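You operate a simulated robot arm through the tools that you are given. There is no shell and no other tool. Be economical: measure what you need, move in short steps, check, and stop when the job is done.

The job below is to be done with a simulated robot arm. You get a single attempt, and the scene is never put back.

JOB
Free the jammed sewing machine and thread it again.
Fine: machine off first, lever up, work the flywheel to and fro, white mark to the top before threading, lever down.

It is judged by the outcome, as a careful person would: the job done as asked, and still so three seconds after it is handed in. It fails if anything else is knocked over, pushed out of place, dropped, spilled or broken.

ROBOT AND FRAMES
A 7-joint arm with a two-finger parallel gripper, fixed in place. Base frame: the origin is at the foot of the arm, x ahead of it, y to its left, z up. Readings come in m, rad, newtons and seconds.
Its first joint turns from -2.007 to 2.007 rad. Payload 3.91 kg.
The TCP is the grasp point between the finger pads, 0.03 m short of the fingertips. In the tool frame z runs along the fingers and y along their closing line. Largest opening 0.11 m; finger width 0.02, thickness 0.01; the body of the gripper, 0.048 by 0.112 m, starts 0.055 m behind the TCP.
Orientation is told as [roll, pitch, yaw] about the base's x, y, z axes, in that order, counted from this pose: with the fingers straight down and closing along the base's y, the tool's x points along the base's -x, its y along +y and its z along -z.

CONTROLS
- The arm moves only by the tool nudge_tool. Its argument "moves" is a list that holds one entry, the list of rows, each a list of 7 numbers: the shift along the tool's x, y, z in units of 50 mm (1.0 is 50 mm), then the turn, a rotation vector about the tool's x, y, z in units of 8 degrees (1.0 is 8 degrees), then the finger opening in m, from 0 to 0.11. In form: [[[tx, ty, tz, rx, ry, rz, jaw], ...]]. A call has 1 to 8 rows; each row shifts and turns the commanded pose from where the row before left it, along the tool's axes as they then stand. A call with a number of a shift or a turn outside -1 to 1 is refused whole. Each row takes 0.2 s and may step no farther than 0.05 m and 0.15 rad from the row before; otherwise, or with a gripper value out of range, the whole call is refused. A pose out of reach is approached as far as the arm can. The call stops where the force on the tool passes 40 N (or 10 N more than at its start, if that is more) or the arm is blocked; 0.2 s more then pass. The fingers move at their own pace (about 0.153 m/s each) and stop on an object; they squeeze with about 21 N. The grip force told is the motor's: it shows also when the fingers shut on nothing. Time passes only in rows, and 0.2 s behind the last, so rows that do not move let the fingers close. The reply holds the time, the measured pose of the TCP, the force on the tool along the base axes, the opening and the grip force, in the units named above and with some noise, and new pictures: "pictures" is both (left out), scene, wrist or none.
- Cameras (640 x 400 px; columns grow to the right, rows downward): "scene" is fixed at [0.2202, -0.5005, 1.405]; the picture's right is [0.39, -0.92, 0.00], its down [-0.33, -0.14, -0.93] and it looks along [0.86, 0.37, -0.36] (base axes); focal length 316 px, centre (320, 200). "wrist" rides on the gripper at [-0.036, 0, -0.057] in the tool frame; the picture's right is [0.00, -1.00, 0.00], its down [0.97, 0.00, -0.24] and it looks along [0.24, 0.00, 0.97] (tool axes); focal length 218 px, centre (320, 200). There is no depth. A picture from a camera that has moved, and an enlarged one, comes with that camera's place and axes in the base frame and with its lens.
- slide_trunk(by): slides the trunk up (or, below 0, down) by that many m; the arm rides with it, the base frame stays. It gives what a move gives, with no picture.
- close_up(camera, box): a new picture of the part [left, top, right, bottom] of that camera's present view, enlarged. It takes no simulated time.
- job_done(): hands the job in; it is judged then, once.

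Go step by step. Nothing tells you positions but the pictures and the camera data: compare them with the known pose of the tool, close in by small moves and look again before you grip or let go. The budget is 120 turns and 150 pictures, counting those below and the enlarged ones. Unless the task says otherwise, let go and move clear before handing in, and close with one line.

The tools are called after "Request:" by a JSON object that holds its "method" and its "body". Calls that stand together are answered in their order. nudge_tool: Moves the arm, as the interface text tells. Its arguments: {"type":"object","properties":{"moves":{"type":"array","items":{"type":"array","items":{"type":"array","items":{"type":"number"}}}},"pictures":{"type":"string","enum":["both","scene","wrist","none"]}},"required":["moves"]} The other tools are called the same way: slide_trunk (by) slides the trunk up or down; close_up (camera, box) takes an enlarged picture of a part of a camera's view; job_done () hands the job in.

At the start:

```text
clock: 0.0
tool_pos: [0.5265, -0.1746, 1.3]
tool_rot: [0.0, 0.0, 0.0]
force: [0.2, 0.6, -0.4]
opening: 0.1102
grip_force: 0.1
trunk travel left (down, up): [-0.825, 0.165]
```

scene: 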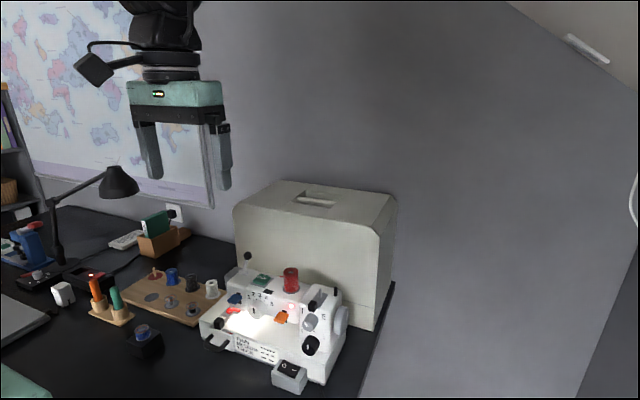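
wrist: 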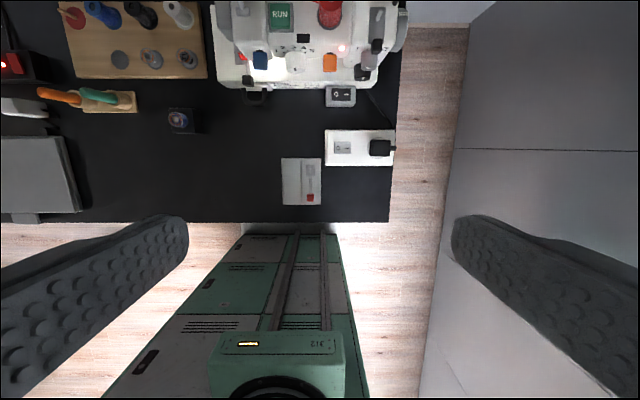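

I see a sewing machine on the right of the desk, with spools, a switch, and some cards nearby. I'll take enlarged pictures first to understand it.

Request:
{"method": "close_up", "body": {"camera": "scene", "box": [190, 240, 360, 400]}}

Request:
{"method": "close_up", "body": {"camera": "wrist", "box": [200, 0, 420, 220]}}

Request:
{"method": "close_up", "body": {"camera": "scene", "box": [0, 190, 230, 360]}}

```text
2.50 times, centred on (275, 320) of scene
camera zoom: at [0.2202, -0.5005, 1.405], right [0.39, -0.92, 0.0], down [-0.33, -0.14, -0.93], along [0.86, 0.37, -0.36], focal length 789 px, centre (432, -100)
```

zoom: 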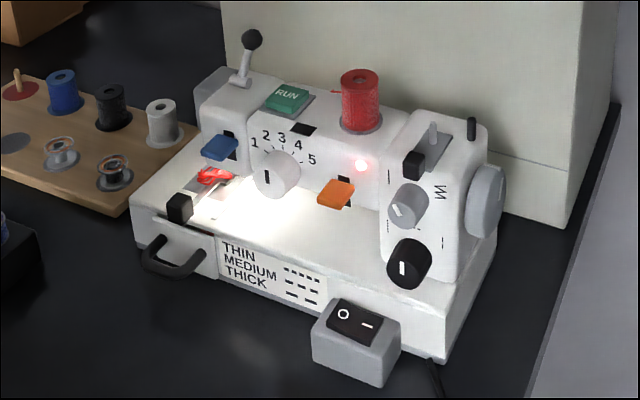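

```text
1.82 times, centred on (310, 110) of wrist
camera zoom: at [0.5637, -0.1724, 1.358], right [0.0, -1.0, 0.0], down [-0.97, 0.0, 0.24], along [-0.24, 0.0, -0.97], focal length 397 px, centre (338, 364)
```

zoom: 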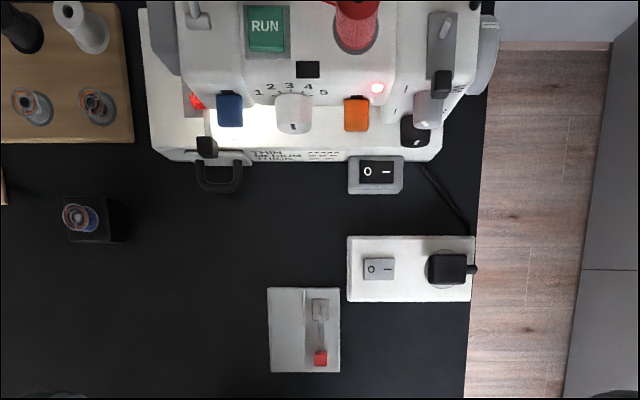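

```text
2.35 times, centred on (115, 275) of scene
camera zoom: at [0.2202, -0.5005, 1.405], right [0.39, -0.92, 0.0], down [-0.33, -0.14, -0.93], along [0.86, 0.37, -0.36], focal length 742 px, centre (802, 24)
```

zoom: 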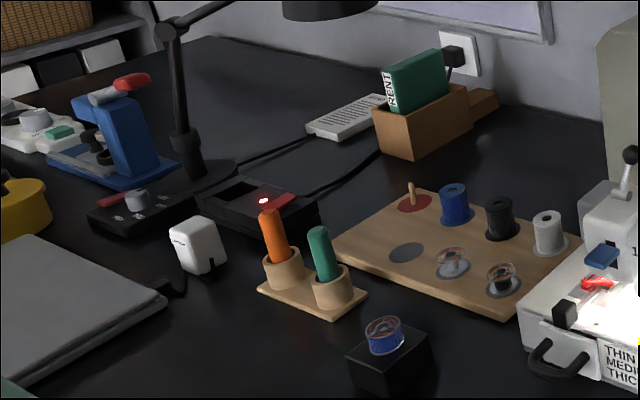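

I'll tilt the tool forward to see the machine's front from the wrist camera.

Request:
{"method": "nudge_tool", "body": {"moves": [[[0, 0, 0, 0, -1, 0, 0.11], [0, 0, 0, 0, -1, 0, 0.11], [0, 0, 0, 0, -1, 0, 0.11], [0, 0, 0, 0, -1, 0, 0.11], [0, 0, 0, 0, -1, 0, 0.11], [0, 0, 0, 0, -1, 0, 0.11]]], "pictures": "wrist"}}

```text
clock: 1.4
tool_pos: [0.575, -0.1614, 1.302]
tool_rot: [-0.005, -0.827, 0.001]
force: [-0.1, -0.8, -0.4]
opening: 0.1101
grip_force: 0.1
out of reach, approached as far as the arm can: row 4, 5, 6
trunk travel left (down, up): [-0.825, 0.165]
camera wrist: at [0.5575, -0.1593, 1.3668], right [0.0, -1.0, 0.0], down [-0.83, 0.0, -0.55], along [0.55, 0.0, -0.83], focal length 218 px, centre (320, 200)
```

wrist: 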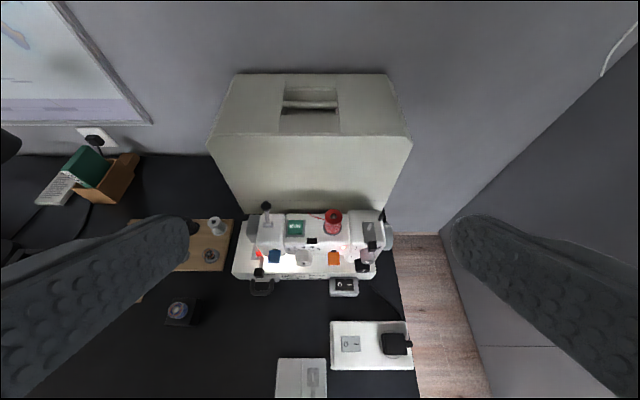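

Request:
{"method": "close_up", "body": {"camera": "wrist", "box": [225, 195, 405, 305]}}

Request:
{"method": "close_up", "body": {"camera": "wrist", "box": [260, 275, 430, 400]}}

```text
3.56 times, centred on (315, 250) of wrist
camera zoom: at [0.5575, -0.1593, 1.3668], right [0.0, -1.0, 0.0], down [-0.83, 0.0, -0.55], along [0.55, 0.0, -0.83], focal length 776 px, centre (338, 22)
```

zoom: 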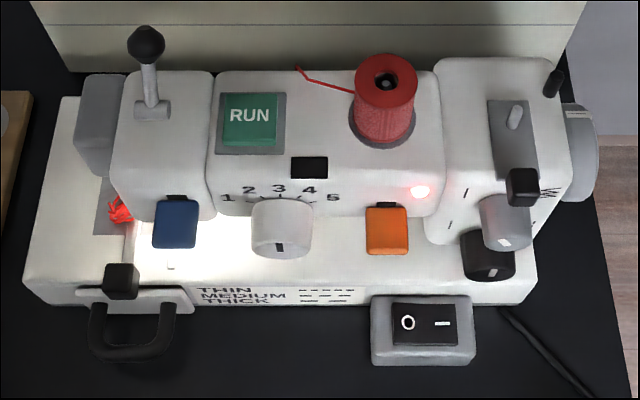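

```text
3.20 times, centred on (345, 338) of wrist
camera zoom: at [0.5575, -0.1593, 1.3668], right [0.0, -1.0, 0.0], down [-0.83, 0.0, -0.55], along [0.55, 0.0, -0.83], focal length 698 px, centre (240, -240)
```

zoom: 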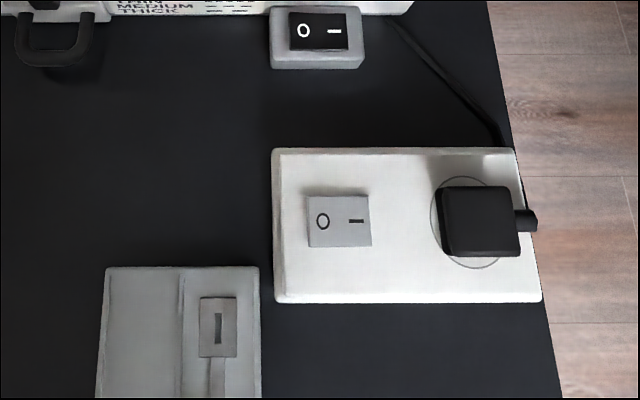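

Request:
{"method": "nudge_tool", "body": {"moves": [[[0.59, 0, 0.54, 0, 0, 0, 0.11], [0.59, 0, 0.54, 0, 0, 0, 0.11], [0.59, 0, 0.54, 0, 0, 0, 0.11], [0, 0, 0, 0, 0, 0, 0.11]]], "pictures": "wrist"}}

```text
clock: 2.4
tool_pos: [0.6312, -0.1787, 1.2109]
tool_rot: [-0.004, -0.837, 0.0]
force: [0.0, 2.7, -0.6]
opening: 0.1102
grip_force: 0.0
out of reach, approached as far as the arm can: row 1, 2, 3
trunk travel left (down, up): [-0.825, 0.165]
camera wrist: at [0.6134, -0.1758, 1.2763], right [-0.01, -1.0, 0.0], down [-0.83, 0.0, -0.56], along [0.56, 0.0, -0.83], focal length 218 px, centre (320, 200)
```

wrist: 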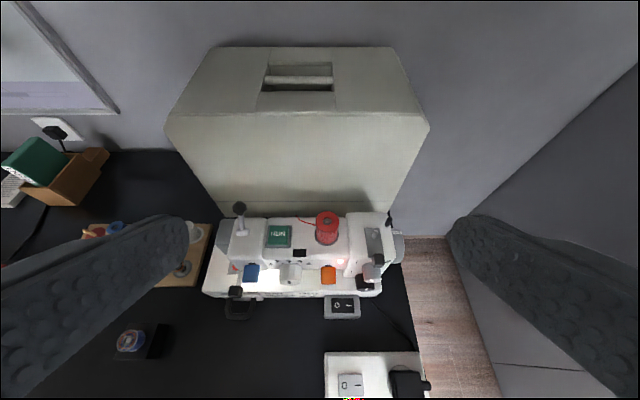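

Request:
{"method": "close_up", "body": {"camera": "wrist", "box": [195, 195, 305, 325]}}

Request:
{"method": "close_up", "body": {"camera": "wrist", "box": [300, 195, 420, 325]}}

Request:
{"method": "close_up", "body": {"camera": "scene", "box": [260, 255, 360, 395]}}

Request:
{"method": "close_up", "body": {"camera": "scene", "box": [190, 240, 300, 360]}}

```text
3.08 times, centred on (250, 260) of wrist
camera zoom: at [0.6134, -0.1758, 1.2763], right [-0.01, -1.0, 0.0], down [-0.83, 0.0, -0.56], along [0.56, 0.0, -0.83], focal length 672 px, centre (535, 15)
```

zoom: 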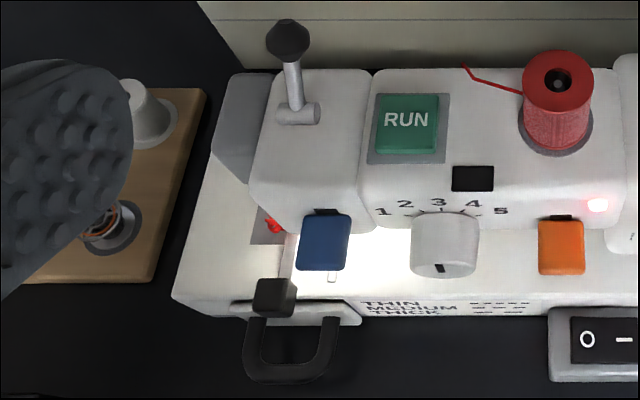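

```text
3.08 times, centred on (360, 260) of wrist
camera zoom: at [0.6134, -0.1758, 1.2763], right [-0.01, -1.0, 0.0], down [-0.83, 0.0, -0.56], along [0.56, 0.0, -0.83], focal length 672 px, centre (197, 15)
```

zoom: 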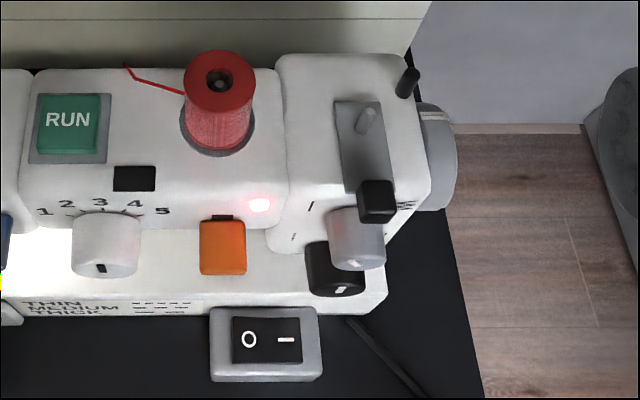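

```text
2.86 times, centred on (310, 325) of scene
camera zoom: at [0.2202, -0.5005, 1.405], right [0.39, -0.92, 0.0], down [-0.33, -0.14, -0.93], along [0.86, 0.37, -0.36], focal length 901 px, centre (349, -157)
```

zoom: 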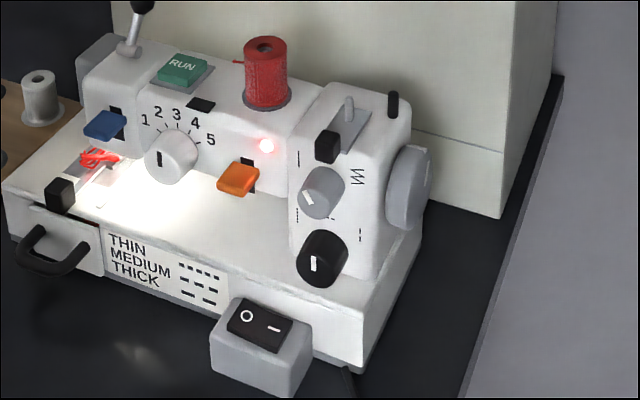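

```text
3.33 times, centred on (245, 300) of scene
camera zoom: at [0.2202, -0.5005, 1.405], right [0.39, -0.92, 0.0], down [-0.33, -0.14, -0.93], along [0.86, 0.37, -0.36], focal length 1052 px, centre (570, -133)
```

zoom: 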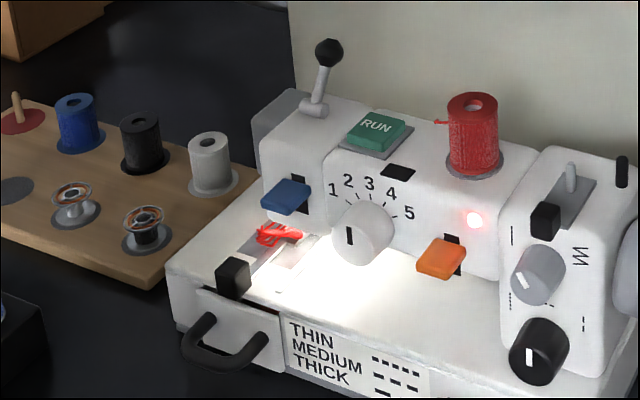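

The triangulation puts the machine much lower than the nominal 0.937 (switch at about z 0.79, lever ball at about 0.98). I'll lower the trunk for a closer look.

Request:
{"method": "slide_trunk", "body": {"by": -0.15}}

Request:
{"method": "close_up", "body": {"camera": "wrist", "box": [0, 0, 640, 400]}}

```text
clock: 4.2
tool_pos: [0.6303, -0.1776, 1.0611]
tool_rot: [0.0, -0.836, 0.0]
force: [0.7, 0.7, -0.7]
opening: 0.1099
grip_force: 0.0
trunk travel left (down, up): [-0.675, 0.315]
```

```text
1.00 times, centred on (320, 200) of wrist
camera zoom: at [0.6126, -0.1754, 1.1266], right [0.0, -1.0, 0.0], down [-0.83, 0.0, -0.56], along [0.56, 0.0, -0.83], focal length 218 px, centre (320, 200)
```

zoom: 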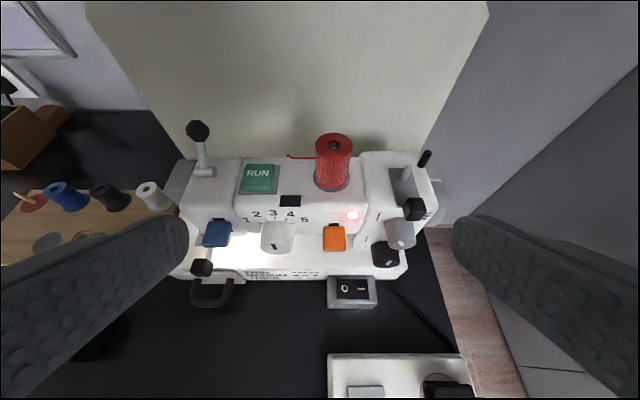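

Request:
{"method": "close_up", "body": {"camera": "wrist", "box": [160, 110, 300, 310]}}

Request:
{"method": "close_up", "body": {"camera": "wrist", "box": [300, 120, 460, 320]}}

```text
2.00 times, centred on (230, 210) of wrist
camera zoom: at [0.6126, -0.1754, 1.1266], right [0.0, -1.0, 0.0], down [-0.83, 0.0, -0.56], along [0.56, 0.0, -0.83], focal length 436 px, centre (500, 180)
```

zoom: 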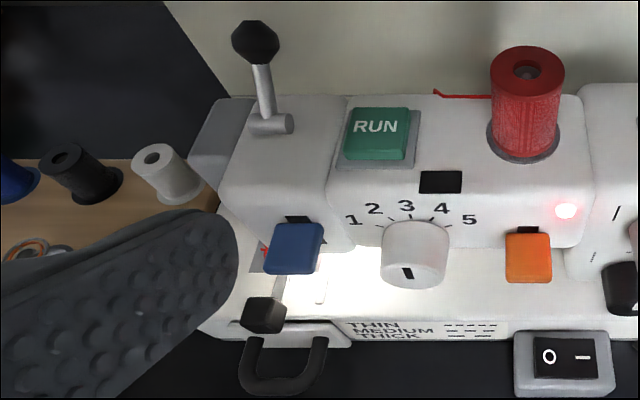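

```text
2.00 times, centred on (380, 220) of wrist
camera zoom: at [0.6126, -0.1754, 1.1266], right [0.0, -1.0, 0.0], down [-0.83, 0.0, -0.56], along [0.56, 0.0, -0.83], focal length 436 px, centre (200, 160)
```

zoom: 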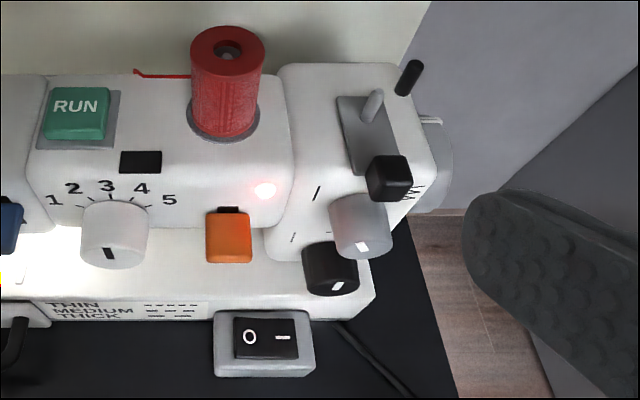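

Request:
{"method": "nudge_tool", "body": {"moves": [[[0, -1, 0, 0, 0, 0, 0.11], [0, -1, 0, 0, 0, 0, 0.11], [0, -1, 0, 0, 0, 0, 0.11], [0, -1, 0, -0.74, 0, -0.67, 0.11], [0, 0, 0, -0.74, 0, -0.67, 0.11], [0, 0, 0, -0.74, 0, -0.67, 0.11], [0, 0, 0, -0.74, 0, -0.67, 0.11], [0, 0, 0, -0.74, 0, -0.67, 0.11]]], "pictures": "wrist"}}

```text
clock: 6.0
tool_pos: [0.5954, -0.3363, 1.1105]
tool_rot: [-0.004, -0.835, 0.698]
force: [0.4, 0.1, 0.3]
opening: 0.11
grip_force: 0.1
out of reach, approached as far as the arm can: row 4, 5, 6, 7, 8
trunk travel left (down, up): [-0.675, 0.315]
camera wrist: at [0.5809, -0.3463, 1.1768], right [0.64, -0.77, 0.0], down [-0.64, -0.53, -0.56], along [0.43, 0.36, -0.83], focal length 218 px, centre (320, 200)
```

wrist: 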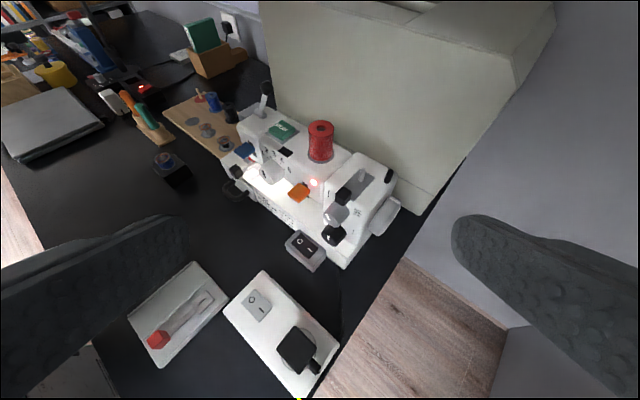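

Request:
{"method": "close_up", "body": {"camera": "wrist", "box": [215, 75, 415, 275]}}

Request:
{"method": "close_up", "body": {"camera": "wrist", "box": [310, 140, 410, 270]}}

Request:
{"method": "close_up", "body": {"camera": "wrist", "box": [120, 225, 350, 395]}}

```text
2.00 times, centred on (315, 175) of wrist
camera zoom: at [0.5809, -0.3463, 1.1768], right [0.64, -0.77, 0.0], down [-0.64, -0.53, -0.56], along [0.43, 0.36, -0.83], focal length 436 px, centre (330, 250)
```

zoom: 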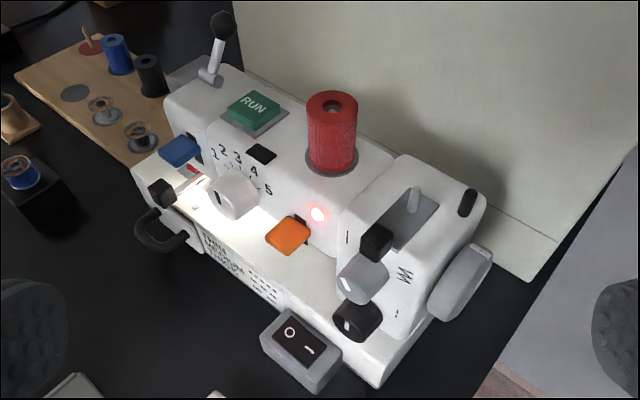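

```text
3.08 times, centred on (360, 205) of wrist
camera zoom: at [0.5809, -0.3463, 1.1768], right [0.64, -0.77, 0.0], down [-0.64, -0.53, -0.56], along [0.43, 0.36, -0.83], focal length 672 px, centre (197, 185)
```

zoom: 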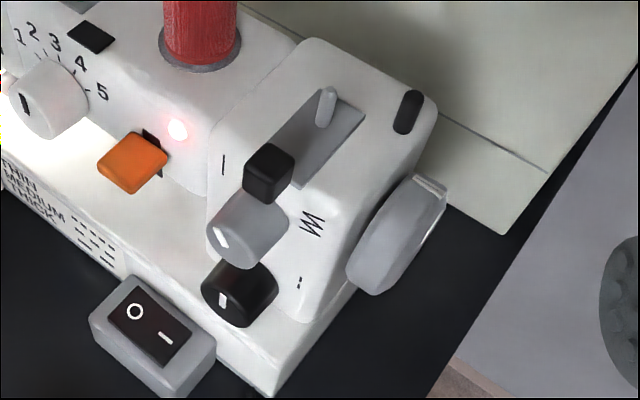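

```text
2.35 times, centred on (235, 310) of wrist
camera zoom: at [0.5809, -0.3463, 1.1768], right [0.64, -0.77, 0.0], down [-0.64, -0.53, -0.56], along [0.43, 0.36, -0.83], focal length 514 px, centre (520, -59)
```

zoom: 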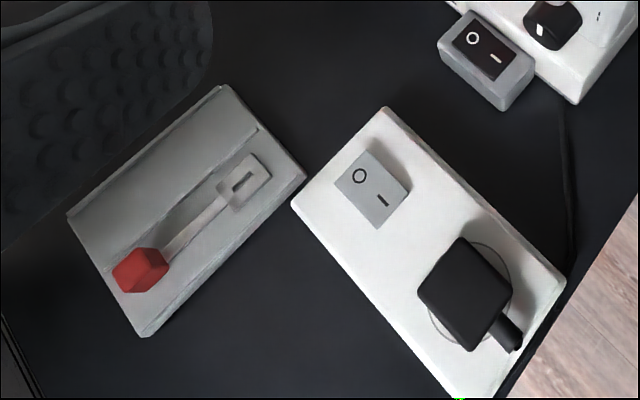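

I see the power rocker, ball lever, flywheel with a white rib, and a red tangle at the needle. Next I'll look at the needle area from the front left.

Request:
{"method": "nudge_tool", "body": {"moves": [[[0, 0, 0, 0.74, 0, 0.67, 0.11], [0, 0, 0, 0.74, 0, 0.67, 0.11], [0, 0, 0, 0.74, 0, 0.67, 0.11], [0, 0, 0, 0.74, 0, 0.67, 0.11], [0, 0, 0, 0.74, 0, 0.67, 0.11], [0, 1, 0, 0, 0, 0, 0.11], [0, 1, 0, 0, 0, 0, 0.11], [0, 1, 0, 0, 0, 0, 0.11]]], "pictures": "none"}}

Request:
{"method": "nudge_tool", "body": {"moves": [[[0, 1, 0, 0, 0, 0, 0.11], [0, 1, 0, 0, 0, 0, 0.11], [0, 1, 0, 0, 0, 0, 0.11], [0, 0, 0, 0, -1, 0, 0.11], [0, 0, 0, 0, -1, 0, 0.11], [0, 0, 0, 0, -1, 0, 0.11]]], "pictures": "wrist"}}

```text
clock: 7.8
tool_pos: [0.5998, -0.1881, 1.1136]
tool_rot: [0.001, -0.837, -0.002]
force: [-0.1, 0.2, -1.0]
opening: 0.11
grip_force: 0.1
out of reach, approached as far as the arm can: row 8
trunk travel left (down, up): [-0.675, 0.315]
```

```text
clock: 8.5
tool_pos: [0.6091, -0.1599, 1.1189]
tool_rot: [0.036, -0.836, -0.275]
force: [0.7, 0.0, 1.1]
opening: 0.1099
grip_force: 0.1
out of reach, approached as far as the arm can: row 1
trunk travel left (down, up): [-0.675, 0.315]
stopped in row 3: the arm was blocked; the commanded pose is now the measured one
camera wrist: at [0.5906, -0.155, 1.1843], right [-0.25, -0.97, -0.02], down [-0.8, 0.22, -0.56], along [0.55, -0.12, -0.83], focal length 218 px, centre (320, 200)
```

wrist: 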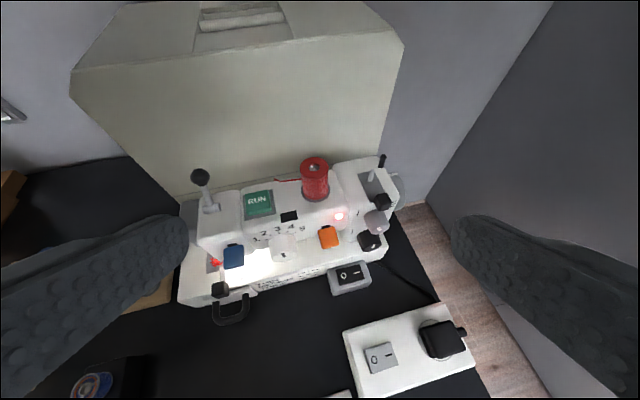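

Request:
{"method": "nudge_tool", "body": {"moves": [[[0, 0, -0.5, 0, 1, 0, 0.11], [0, 0, 0, 0, 1, 0, 0.11], [0, 0, 0, -0.42, 0, -0.9, 0.11], [0, 0, 0, -0.42, 0, -0.9, 0.11]]], "pictures": "none"}}

```text
clock: 9.5
tool_pos: [0.5905, -0.1536, 1.136]
tool_rot: [-0.021, -0.555, 0.045]
force: [0.2, -0.9, 1.2]
opening: 0.11
grip_force: 0.1
trunk travel left (down, up): [-0.675, 0.315]
```

Request:
{"method": "nudge_tool", "body": {"moves": [[[0, 1, 0, 0, 0, -0.4, 0.11], [0, 1, 0, 0, 0, 0, 0.11], [0, 1, 0, 0, 0, 0, 0.11], [0, 1, 0, 0, 0, 0, 0.11], [0, 1, 0, 0, 0, 0, 0.11]]], "pictures": "wrist"}}

```text
clock: 10.4
tool_pos: [0.5961, -0.0693, 1.1389]
tool_rot: [0.141, -0.535, -0.188]
force: [-0.2, -0.2, 0.9]
opening: 0.11
grip_force: 0.0
trunk travel left (down, up): [-0.675, 0.315]
stopped in row 4: the arm was blocked; the commanded pose is now the measured one
camera wrist: at [0.5978, -0.0764, 1.2073], right [-0.12, -0.99, -0.12], down [-0.95, 0.15, -0.29], along [0.3, 0.08, -0.95], focal length 218 px, centre (320, 200)
```

wrist: 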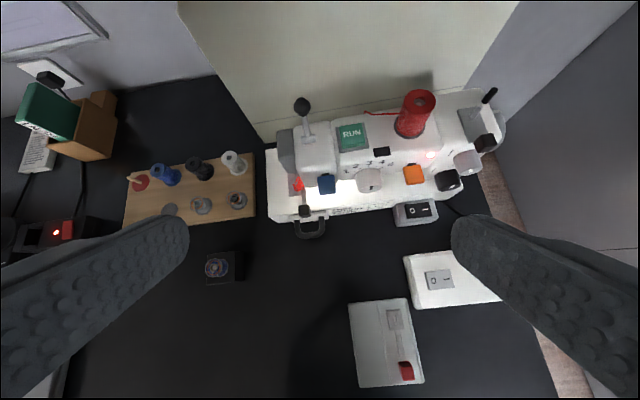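

Request:
{"method": "nudge_tool", "body": {"moves": [[[0, 0, 0, 0.09, 0, -0.83, 0.11], [0, 0, 0, 0.09, 0, -0.83, 0.11], [-0.84, 0, 0.5, 0, 0, 0, 0.11], [-0.84, 0, 0.5, 0, 0, 0, 0.11], [0, 1, 0, 0, 0, 0, 0.11], [0, 1, 0, 0, 0, 0, 0.11]]], "pictures": "wrist"}}

```text
clock: 11.8
tool_pos: [0.6906, 0.0264, 1.1355]
tool_rot: [-0.037, -0.544, 0.065]
force: [-0.1, 0.0, 0.5]
opening: 0.1099
grip_force: 0.2
trunk travel left (down, up): [-0.675, 0.315]
camera wrist: at [0.6923, 0.0311, 1.2029], right [0.05, -1.0, 0.03], down [-0.95, -0.05, -0.3], along [0.3, -0.02, -0.95], focal length 218 px, centre (320, 200)
```

wrist: 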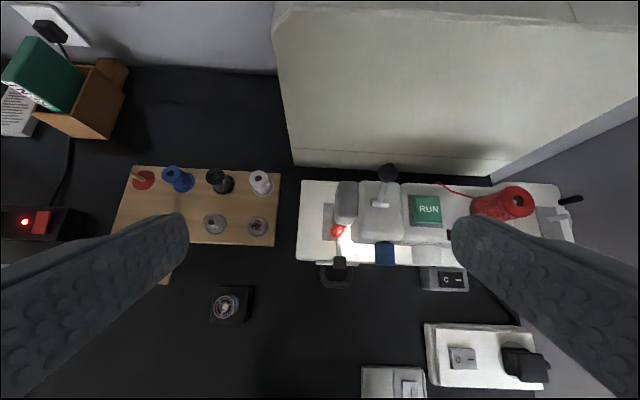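

Request:
{"method": "close_up", "body": {"camera": "wrist", "box": [290, 150, 450, 300]}}

```text
2.67 times, centred on (370, 225) of wrist
camera zoom: at [0.6923, 0.0311, 1.2029], right [0.05, -1.0, 0.03], down [-0.95, -0.05, -0.3], along [0.3, -0.02, -0.95], focal length 582 px, centre (187, 133)
```

zoom: 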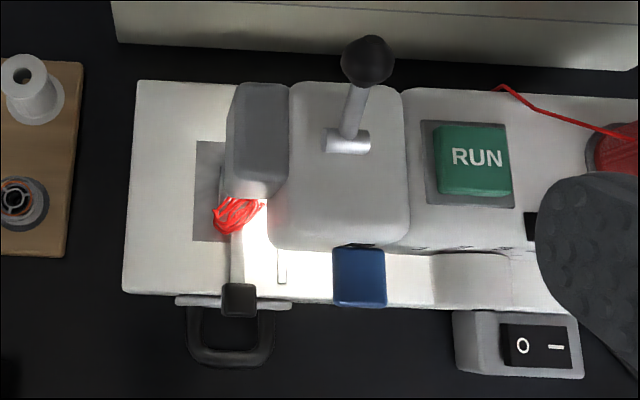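

Request:
{"method": "nudge_tool", "body": {"moves": [[[0, 1, 0, 0.5, 0, 0.8, 0.11], [0, 1, 0, 0.5, 0, 0.8, 0.11], [0.6, 0, -0.3, 0.5, 0, 0.8, 0.11], [0.6, 0, -0.3, 0, -1, 0, 0.11], [0, 0, 0, 0, -1, 0, 0.11]]], "pictures": "none"}}

Request:
{"method": "slide_trunk", "body": {"by": -0.1}}

Request:
{"method": "close_up", "body": {"camera": "wrist", "box": [0, 0, 640, 400]}}

```text
clock: 13.0
tool_pos: [0.6055, 0.135, 1.1213]
tool_rot: [-0.066, -0.815, -0.258]
force: [1.3, -0.2, -1.0]
opening: 0.1102
grip_force: 0.0
out of reach, approached as far as the arm can: row 3, 4, 5
trunk travel left (down, up): [-0.675, 0.315]
```

```text
clock: 14.3
tool_pos: [0.6039, 0.1364, 1.0228]
tool_rot: [-0.066, -0.82, -0.259]
force: [-0.3, 0.6, 0.2]
opening: 0.11
grip_force: 0.0
trunk travel left (down, up): [-0.575, 0.415]
```

```text
1.00 times, centred on (320, 200) of wrist
camera zoom: at [0.5894, 0.1459, 1.0887], right [-0.3, -0.95, 0.05], down [-0.81, 0.23, -0.54], along [0.51, -0.2, -0.84], focal length 218 px, centre (320, 200)
```

zoom: 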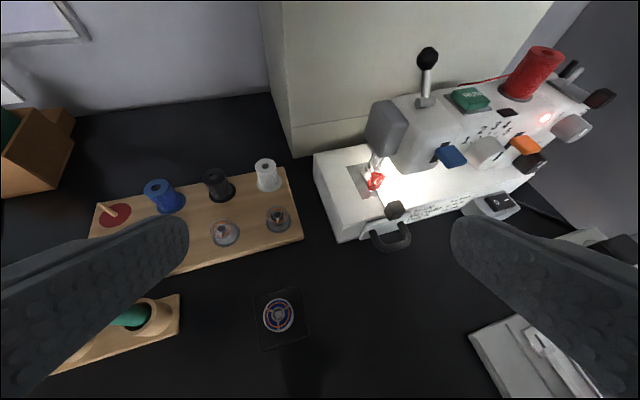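

Request:
{"method": "close_up", "body": {"camera": "wrist", "box": [330, 130, 440, 260]}}

Request:
{"method": "close_up", "body": {"camera": "wrist", "box": [350, 40, 500, 180]}}

```text
3.08 times, centred on (385, 195) of wrist
camera zoom: at [0.5894, 0.1459, 1.0887], right [-0.3, -0.95, 0.05], down [-0.81, 0.23, -0.54], along [0.51, -0.2, -0.84], focal length 672 px, centre (120, 215)
```

zoom: 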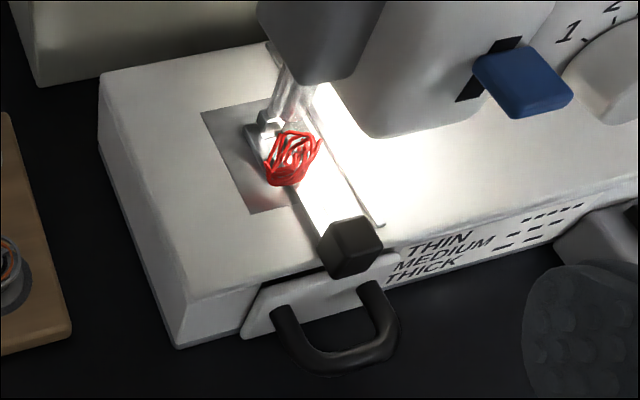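

```text
2.86 times, centred on (425, 110) of wrist
camera zoom: at [0.5894, 0.1459, 1.0887], right [-0.3, -0.95, 0.05], down [-0.81, 0.23, -0.54], along [0.51, -0.2, -0.84], focal length 624 px, centre (20, 457)
```

zoom: 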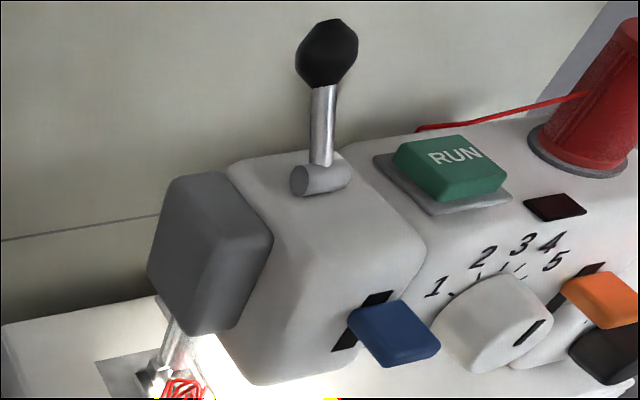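

Request:
{"method": "nudge_tool", "body": {"moves": [[[0, 0, 0, -0.42, 0.66, -0.23, 0.11], [0, 0, 0, -0.42, 0.66, -0.23, 0.11], [0, 0, 0, -0.42, 0.66, -0.23, 0.11], [0, 0, 0, -0.42, 0.66, -0.23, 0.11], [-0.54, 0, 0.26, 0, 0, 0, 0.05], [-0.54, 0, 0.26, 0, 0, 0, 0.0], [0, 0, 0, 0, 0, 0, 0.0]]], "pictures": "none"}}

Request:
{"method": "nudge_tool", "body": {"moves": [[[0, -1, 0, 0, 0, 0, 0.0], [0, -1, 0, 0, 0, 0, 0.0], [0, -1, 0, 0, 0, 0, 0.0], [0, -1, 0, 0, 0, 0, 0.0], [0, -1, 0, 0, 0, 0, 0.0], [0, -1, 0, 0, 0, 0, 0.0]]], "pictures": "wrist"}}

```text
clock: 15.9
tool_pos: [0.6638, 0.1314, 1.0231]
tool_rot: [0.075, -0.45, -0.099]
force: [-0.7, -0.6, -0.3]
opening: 0.0
grip_force: 20.9
trunk travel left (down, up): [-0.575, 0.415]
```

```text
clock: 17.3
tool_pos: [0.6452, -0.1664, 1.0025]
tool_rot: [0.074, -0.452, -0.096]
force: [0.4, 0.4, 0.4]
opening: 0.0
grip_force: 21.3
trunk travel left (down, up): [-0.575, 0.415]
camera wrist: at [0.652, -0.1696, 1.0705], right [-0.06, -1.0, -0.07], down [-0.98, 0.08, -0.21], along [0.21, 0.05, -0.98], focal length 218 px, centre (320, 200)
```

wrist: 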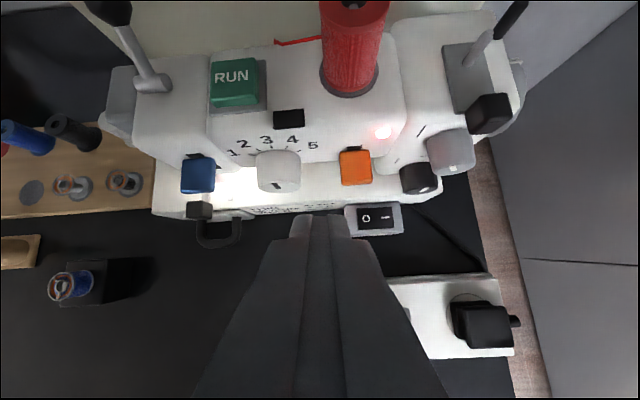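

Request:
{"method": "nudge_tool", "body": {"moves": [[[0, 0, 0, 0.18, 0, -0.85, 0.0], [0.2, -0.205, 0.68, 0, 0, 0, 0.0], [0.2, -0.205, 0.68, 0, 0, 0, 0.0], [0.2, -0.205, 0.68, 0, 0, 0, 0.0], [0.2, -0.205, 0.68, 0, 0, 0, 0.0]]]}}

```text
clock: 18.5
tool_pos: [0.6677, -0.2066, 0.8636]
tool_rot: [-0.008, -0.453, 0.033]
force: [0.3, 0.1, -0.4]
opening: 0.0
grip_force: 21.2
trunk travel left (down, up): [-0.575, 0.415]
camera wrist: at [0.6766, -0.2041, 0.9305], right [0.03, -1.0, 0.01], down [-0.98, -0.03, -0.21], along [0.21, 0.0, -0.98], focal length 218 px, centre (320, 200)
```

scene: 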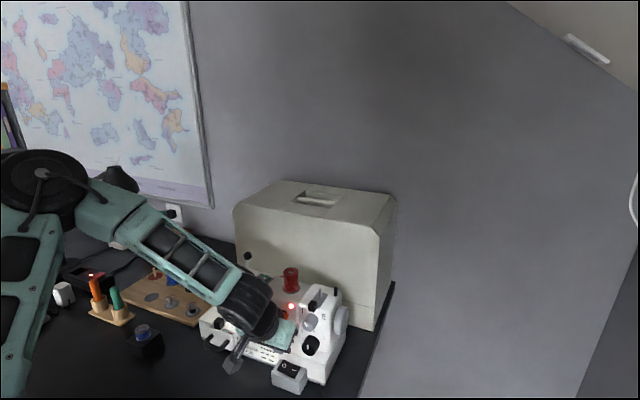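
wrist: 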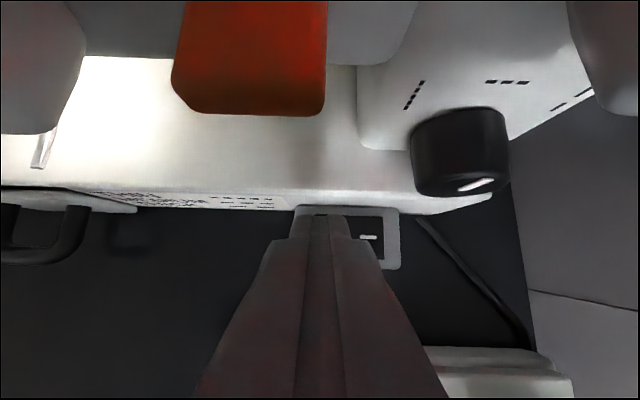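

Request:
{"method": "nudge_tool", "body": {"moves": [[[0.104, 0, 0.216, 0, 0, 0, 0.0], [0.104, 0, 0.216, 0, 0, 0, 0.0], [0.104, 0, 0.216, 0, 0, 0, 0.0], [0.05, 0, 0.1, 0, 0, 0, 0.0], [0.05, 0, 0.1, 0, 0, 0, 0.0], [0.05, 0, 0.1, 0, 0, 0, 0.0]]], "pictures": "wrist"}}

```text
clock: 19.9
tool_pos: [0.6692, -0.2084, 0.8173]
tool_rot: [-0.004, -0.461, 0.033]
force: [-15.9, 7.1, 30.3]
opening: 0.0
grip_force: 20.8
trunk travel left (down, up): [-0.575, 0.415]
stopped in row 6: the force on the tool passed its limit (the readings are from after the stop); the commanded pose is now the measured one
camera wrist: at [0.676, -0.2059, 0.8869], right [0.03, -1.0, 0.01], down [-0.98, -0.03, -0.22], along [0.22, 0.0, -0.98], focal length 218 px, centre (320, 200)
```

wrist: 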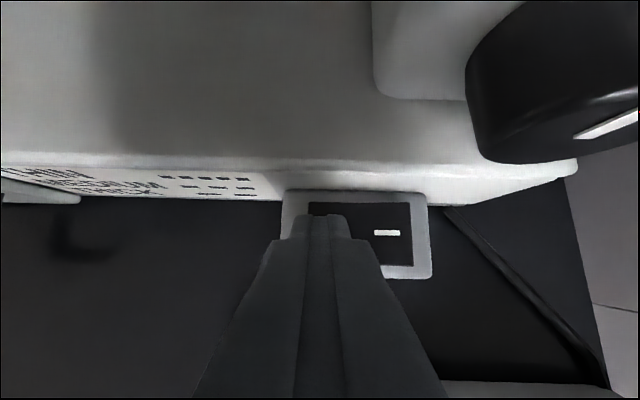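

The lamp and light are out, so the machine is off. I'll raise and go to the ball lever.

Request:
{"method": "nudge_tool", "body": {"moves": [[[-0.43, 0, -0.89, 0, 0, 0, 0.0], [-0.43, 0, -0.89, 0, 0, 0, 0.0], [-0.43, 0, -0.89, 0, 0, 0, 0.0], [-0.43, 0, -0.89, 0, 0, 0, 0.05], [-0.43, 0, -0.89, 0, 0, 0, 0.06], [0, 1, 0, 0, 0, -0.2, 0.06], [0, 1, 0, 0, 0, 0, 0.06], [0, 1, 0, 0, 0, 0, 0.06]]], "pictures": "both"}}

```text
clock: 21.6
tool_pos: [0.661, -0.0577, 1.0614]
tool_rot: [-0.02, -0.46, 0.06]
force: [-0.2, -0.5, 0.0]
opening: 0.0601
grip_force: 0.0
trunk travel left (down, up): [-0.575, 0.415]
camera wrist: at [0.668, -0.0546, 1.1285], right [0.05, -1.0, 0.02], down [-0.97, -0.05, -0.22], along [0.22, -0.01, -0.98], focal length 218 px, centre (320, 200)
```

scene: 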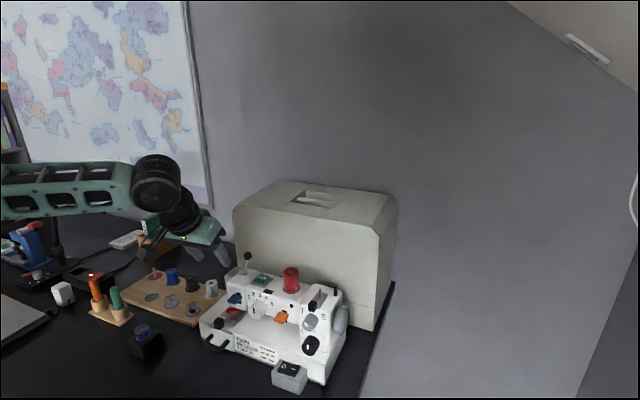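
wrist: 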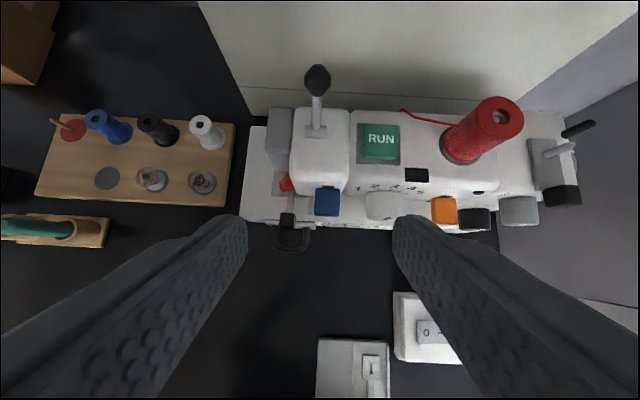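

Request:
{"method": "nudge_tool", "body": {"moves": [[[-0.59, 0.03, 0.35, 0, 0, 0, 0.06], [-0.59, 0.03, 0.35, 0, 0, 0, 0.06], [-0.59, 0.03, 0.35, 0, 0, 0, 0.06]]], "pictures": "wrist"}}

Request:
{"method": "close_up", "body": {"camera": "scene", "box": [190, 240, 300, 360]}}

```text
clock: 22.4
tool_pos: [0.7631, -0.0464, 1.0533]
tool_rot: [-0.021, -0.461, 0.063]
force: [-0.5, -0.6, 0.2]
opening: 0.0603
grip_force: 0.1
trunk travel left (down, up): [-0.575, 0.415]
camera wrist: at [0.7711, -0.0436, 1.1213], right [0.05, -1.0, 0.02], down [-0.97, -0.06, -0.22], along [0.22, -0.01, -0.98], focal length 218 px, centre (320, 200)
```

wrist: 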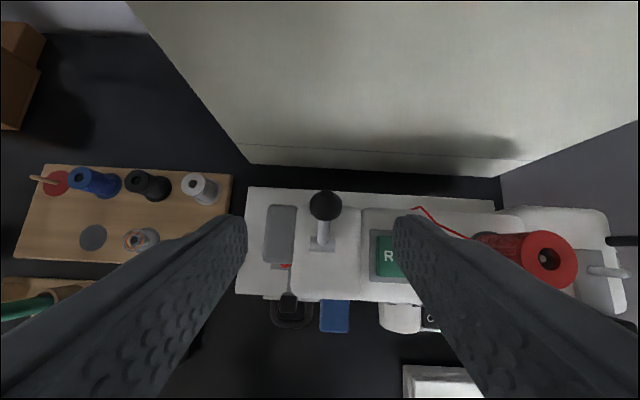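

```text
3.33 times, centred on (245, 300) of scene
camera zoom: at [0.2202, -0.5005, 1.405], right [0.39, -0.92, 0.0], down [-0.33, -0.14, -0.93], along [0.86, 0.37, -0.36], focal length 1052 px, centre (570, -133)
```

zoom: 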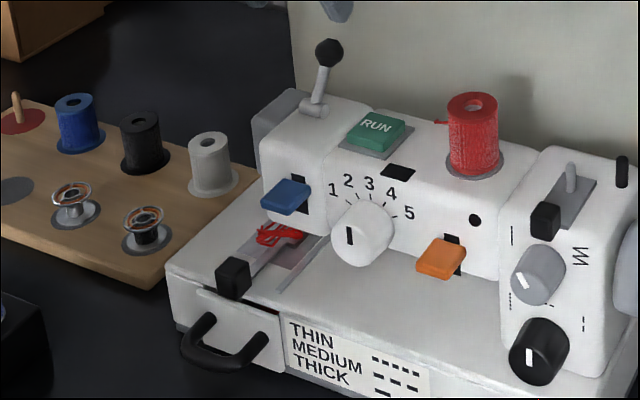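

Request:
{"method": "nudge_tool", "body": {"moves": [[[0, -0.03, 0.4, 0, 0, 0, 0.06], [0, -0.03, 0.4, 0, 0, 0, 0.06], [0, -0.03, 0.4, 0, 0, 0, 0.06], [0, -0.03, 0.4, 0, 0, 0, 0.06]]], "pictures": "both"}}

```text
clock: 23.4
tool_pos: [0.7981, -0.0525, 0.9821]
tool_rot: [-0.022, -0.459, 0.064]
force: [0.7, 0.5, 0.2]
opening: 0.0603
grip_force: 0.1
trunk travel left (down, up): [-0.575, 0.415]
camera wrist: at [0.8066, -0.0497, 1.0496], right [0.05, -1.0, 0.02], down [-0.97, -0.06, -0.22], along [0.22, -0.01, -0.98], focal length 218 px, centre (320, 200)
```

scene: 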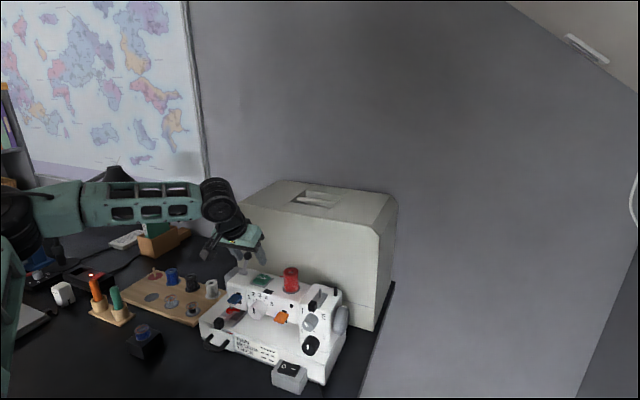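
wrist: 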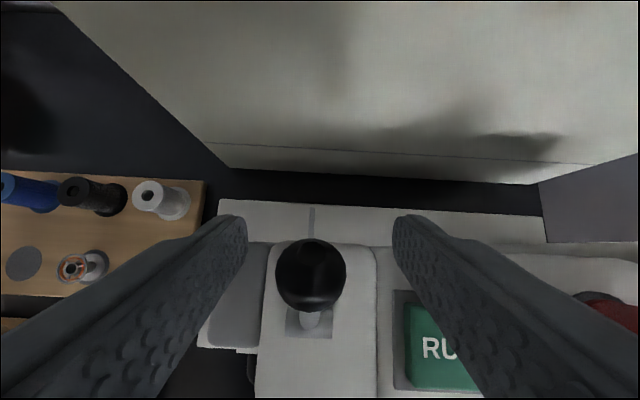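

Request:
{"method": "nudge_tool", "body": {"moves": [[[0, 0.08, 0, 0, 0, 0, 0.0], [0, 0, 0, 0, 0, 0, 0.0], [0, 0, 0, 0, 0, 0, 0.0]]], "pictures": "none"}}

```text
clock: 24.2
tool_pos: [0.7998, -0.05, 0.9815]
tool_rot: [-0.02, -0.46, 0.06]
force: [0.3, -10.1, -2.8]
opening: 0.021
grip_force: 44.6
trunk travel left (down, up): [-0.575, 0.415]
```

Request:
{"method": "nudge_tool", "body": {"moves": [[[0.072, -0.04, -0.08, 0, 0, 0, 0.0], [0.072, 0, -0.08, 0, 0, 0, 0.0]]], "pictures": "none"}}

```text
clock: 24.9
tool_pos: [0.7909, -0.0501, 0.9861]
tool_rot: [-0.019, -0.459, 0.063]
force: [20.9, -3.2, -5.7]
opening: 0.0213
grip_force: 45.4
trunk travel left (down, up): [-0.575, 0.415]
```

Request:
{"method": "nudge_tool", "body": {"moves": [[[0.072, 0, -0.08, 0, 0, 0, 0.0]]], "pictures": "both"}}

Request:
{"method": "close_up", "body": {"camera": "scene", "box": [190, 230, 300, 350]}}

```text
clock: 25.2
tool_pos: [0.7853, -0.0501, 0.9878]
tool_rot: [-0.02, -0.462, 0.064]
force: [23.4, 0.2, -2.7]
opening: 0.0207
grip_force: 45.8
trunk travel left (down, up): [-0.575, 0.415]
camera wrist: at [0.7929, -0.0472, 1.0556], right [0.06, -1.0, 0.02], down [-0.97, -0.06, -0.22], along [0.22, -0.01, -0.98], focal length 218 px, centre (320, 200)
```

scene: 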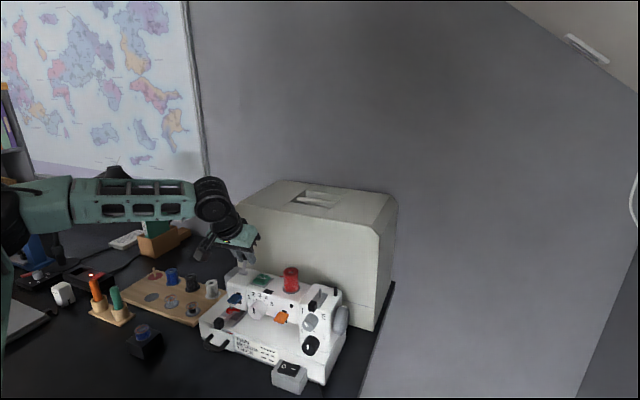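
wrist: 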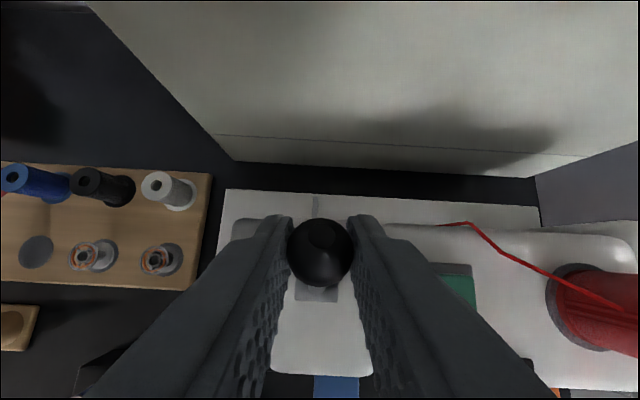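

```text
3.33 times, centred on (245, 290) of scene
camera zoom: at [0.2202, -0.5005, 1.405], right [0.39, -0.92, 0.0], down [-0.33, -0.14, -0.93], along [0.86, 0.37, -0.36], focal length 1052 px, centre (570, -100)
```

zoom: 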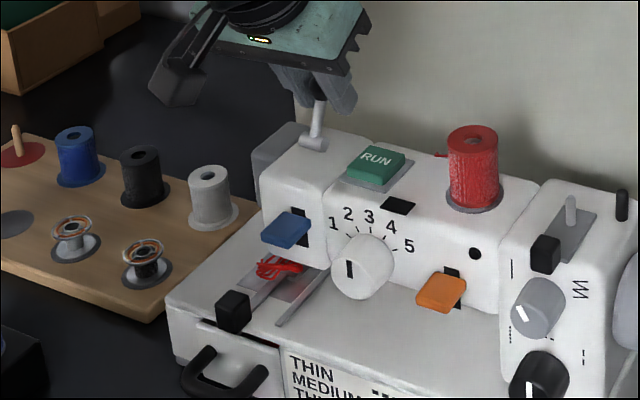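

Request:
{"method": "nudge_tool", "body": {"moves": [[[0.09, 0, -0.05, 0, 0, 0, 0.0], [0.09, 0, -0.045, 0, 0, 0, 0.0], [0.09, 0, -0.045, 0, 0, 0, 0.0], [0.09, 0, -0.035, 0, 0, 0, 0.0]]], "pictures": "wrist"}}

Request:
{"method": "close_up", "body": {"camera": "scene", "box": [190, 230, 300, 350]}}

```text
clock: 26.2
tool_pos: [0.7637, -0.0509, 0.986]
tool_rot: [-0.016, -0.454, 0.064]
force: [10.5, 9.3, -7.3]
opening: 0.0082
grip_force: 44.8
trunk travel left (down, up): [-0.575, 0.415]
camera wrist: at [0.7711, -0.0478, 1.053], right [0.06, -1.0, 0.02], down [-0.98, -0.06, -0.21], along [0.21, 0.0, -0.98], focal length 218 px, centre (320, 200)
```

wrist: 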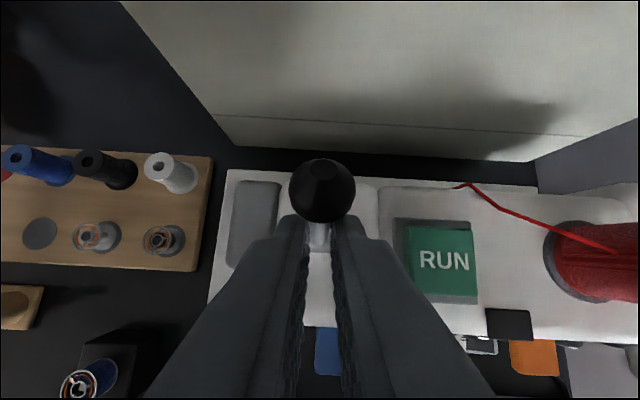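

```text
3.33 times, centred on (245, 290) of scene
camera zoom: at [0.2202, -0.5005, 1.405], right [0.39, -0.92, 0.0], down [-0.33, -0.14, -0.93], along [0.86, 0.37, -0.36], focal length 1052 px, centre (570, -100)
```

zoom: 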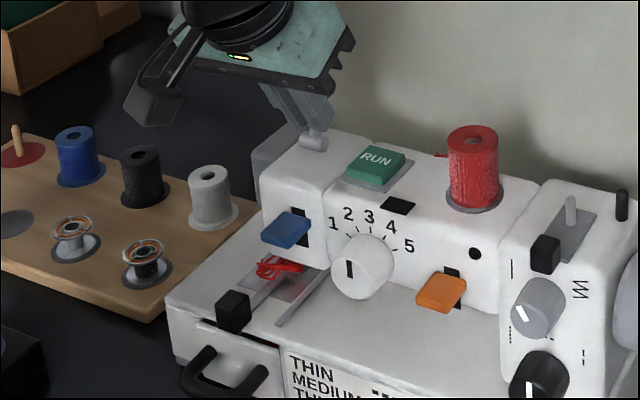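

Request:
{"method": "nudge_tool", "body": {"moves": [[[0, 0, 0, 0, 0, 0, 0.05], [0, 0, -0.4, 0, 0, 0, 0.05], [0, 0, -0.6, 0, 0, 0, 0.05], [0.6, 0, -0.6, 0, 0, 0, 0.05]]], "pictures": "wrist"}}

Request:
{"method": "close_up", "body": {"camera": "scene", "box": [190, 230, 300, 350]}}

```text
clock: 27.2
tool_pos: [0.702, -0.0553, 1.0455]
tool_rot: [-0.022, -0.461, 0.064]
force: [0.5, -0.6, 0.2]
opening: 0.0502
grip_force: 0.0
trunk travel left (down, up): [-0.575, 0.415]
camera wrist: at [0.7091, -0.0523, 1.1129], right [0.05, -1.0, 0.02], down [-0.98, -0.06, -0.21], along [0.22, -0.01, -0.98], focal length 218 px, centre (320, 200)
```

wrist: 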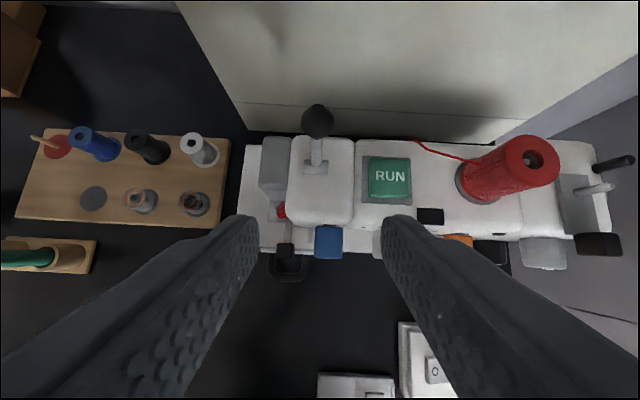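

```text
3.33 times, centred on (245, 290) of scene
camera zoom: at [0.2202, -0.5005, 1.405], right [0.39, -0.92, 0.0], down [-0.33, -0.14, -0.93], along [0.86, 0.37, -0.36], focal length 1052 px, centre (570, -100)
```

zoom: 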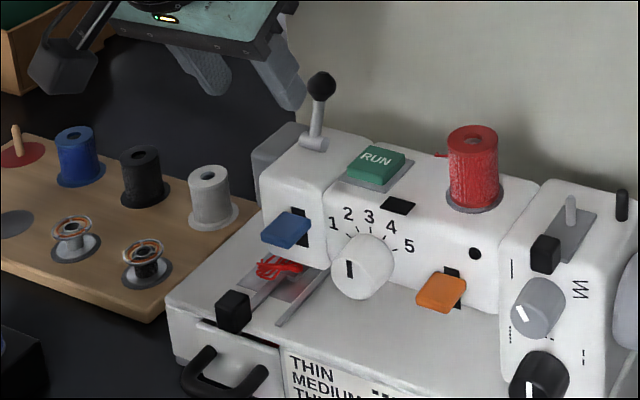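

Request:
{"method": "nudge_tool", "body": {"moves": [[[0, 0, 0, 0, 0.82, 0, 0.02], [0, 0, 0, 0, 0.82, 0, 0.0], [0, 0, 0, 0, 0.82, 0, 0.0], [0, 0, 0, 0.1, 0.82, 0.4, 0.0], [-0.9, 0.05, 0, 0, 0, 0, 0.0], [-0.9, 0.05, 0, 0, 0, 0, 0.0], [-0.56, 0, 0, 0, 0, 0, 0.0]]], "pictures": "wrist"}}

```text
clock: 28.9
tool_pos: [0.821, -0.0506, 1.0466]
tool_rot: [-0.029, -0.001, -0.004]
force: [-1.0, -0.5, 0.2]
opening: 0.0
grip_force: 21.0
trunk travel left (down, up): [-0.575, 0.415]
camera wrist: at [0.8563, -0.0473, 1.1042], right [0.0, -1.0, 0.03], down [-0.97, 0.01, 0.24], along [-0.24, -0.03, -0.97], focal length 218 px, centre (320, 200)
```

wrist: 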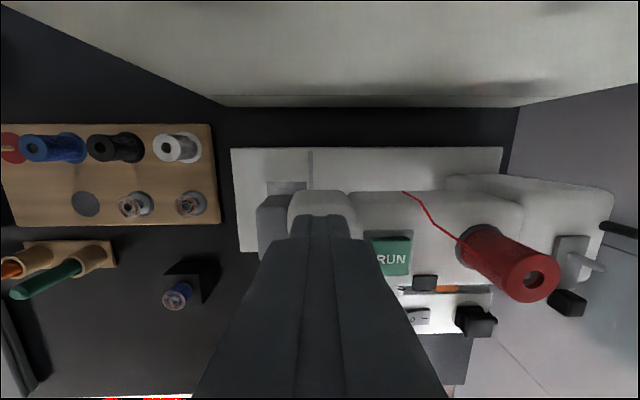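

Request:
{"method": "nudge_tool", "body": {"moves": [[[0, 0, 0.5, 0, 0, 0, 0.0], [0, 0, 0.5, 0, 0, 0, 0.0], [0.2, 0, 0, 0, 0, 0, 0.0], [0.15, 0, 0, 0, 0, 0, 0.0], [0.15, 0, 0, 0, 0, 0, 0.0], [0.15, 0, 0, 0, 0, 0, 0.0], [0.15, 0, 0, 0, 0, 0, 0.0]]], "pictures": "none"}}

Request:
{"method": "close_up", "body": {"camera": "scene", "box": [190, 230, 300, 350]}}

```text
clock: 30.4
tool_pos: [0.7787, -0.0519, 0.9957]
tool_rot: [-0.028, -0.005, -0.001]
force: [5.1, 1.2, -0.1]
opening: 0.0001
grip_force: 21.1
trunk travel left (down, up): [-0.575, 0.415]
```

```text
3.33 times, centred on (245, 290) of scene
camera zoom: at [0.2202, -0.5005, 1.405], right [0.39, -0.92, 0.0], down [-0.33, -0.14, -0.93], along [0.86, 0.37, -0.36], focal length 1052 px, centre (570, -100)
```

zoom: 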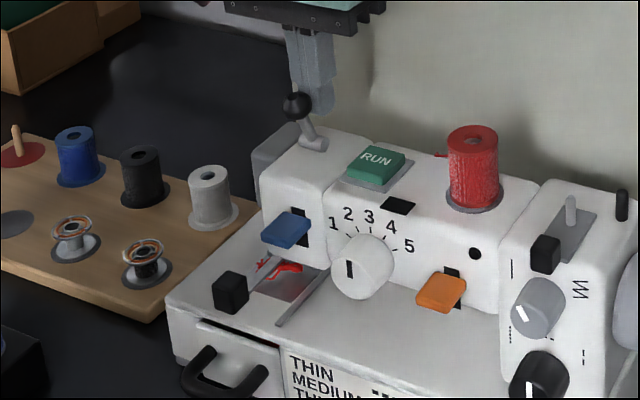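

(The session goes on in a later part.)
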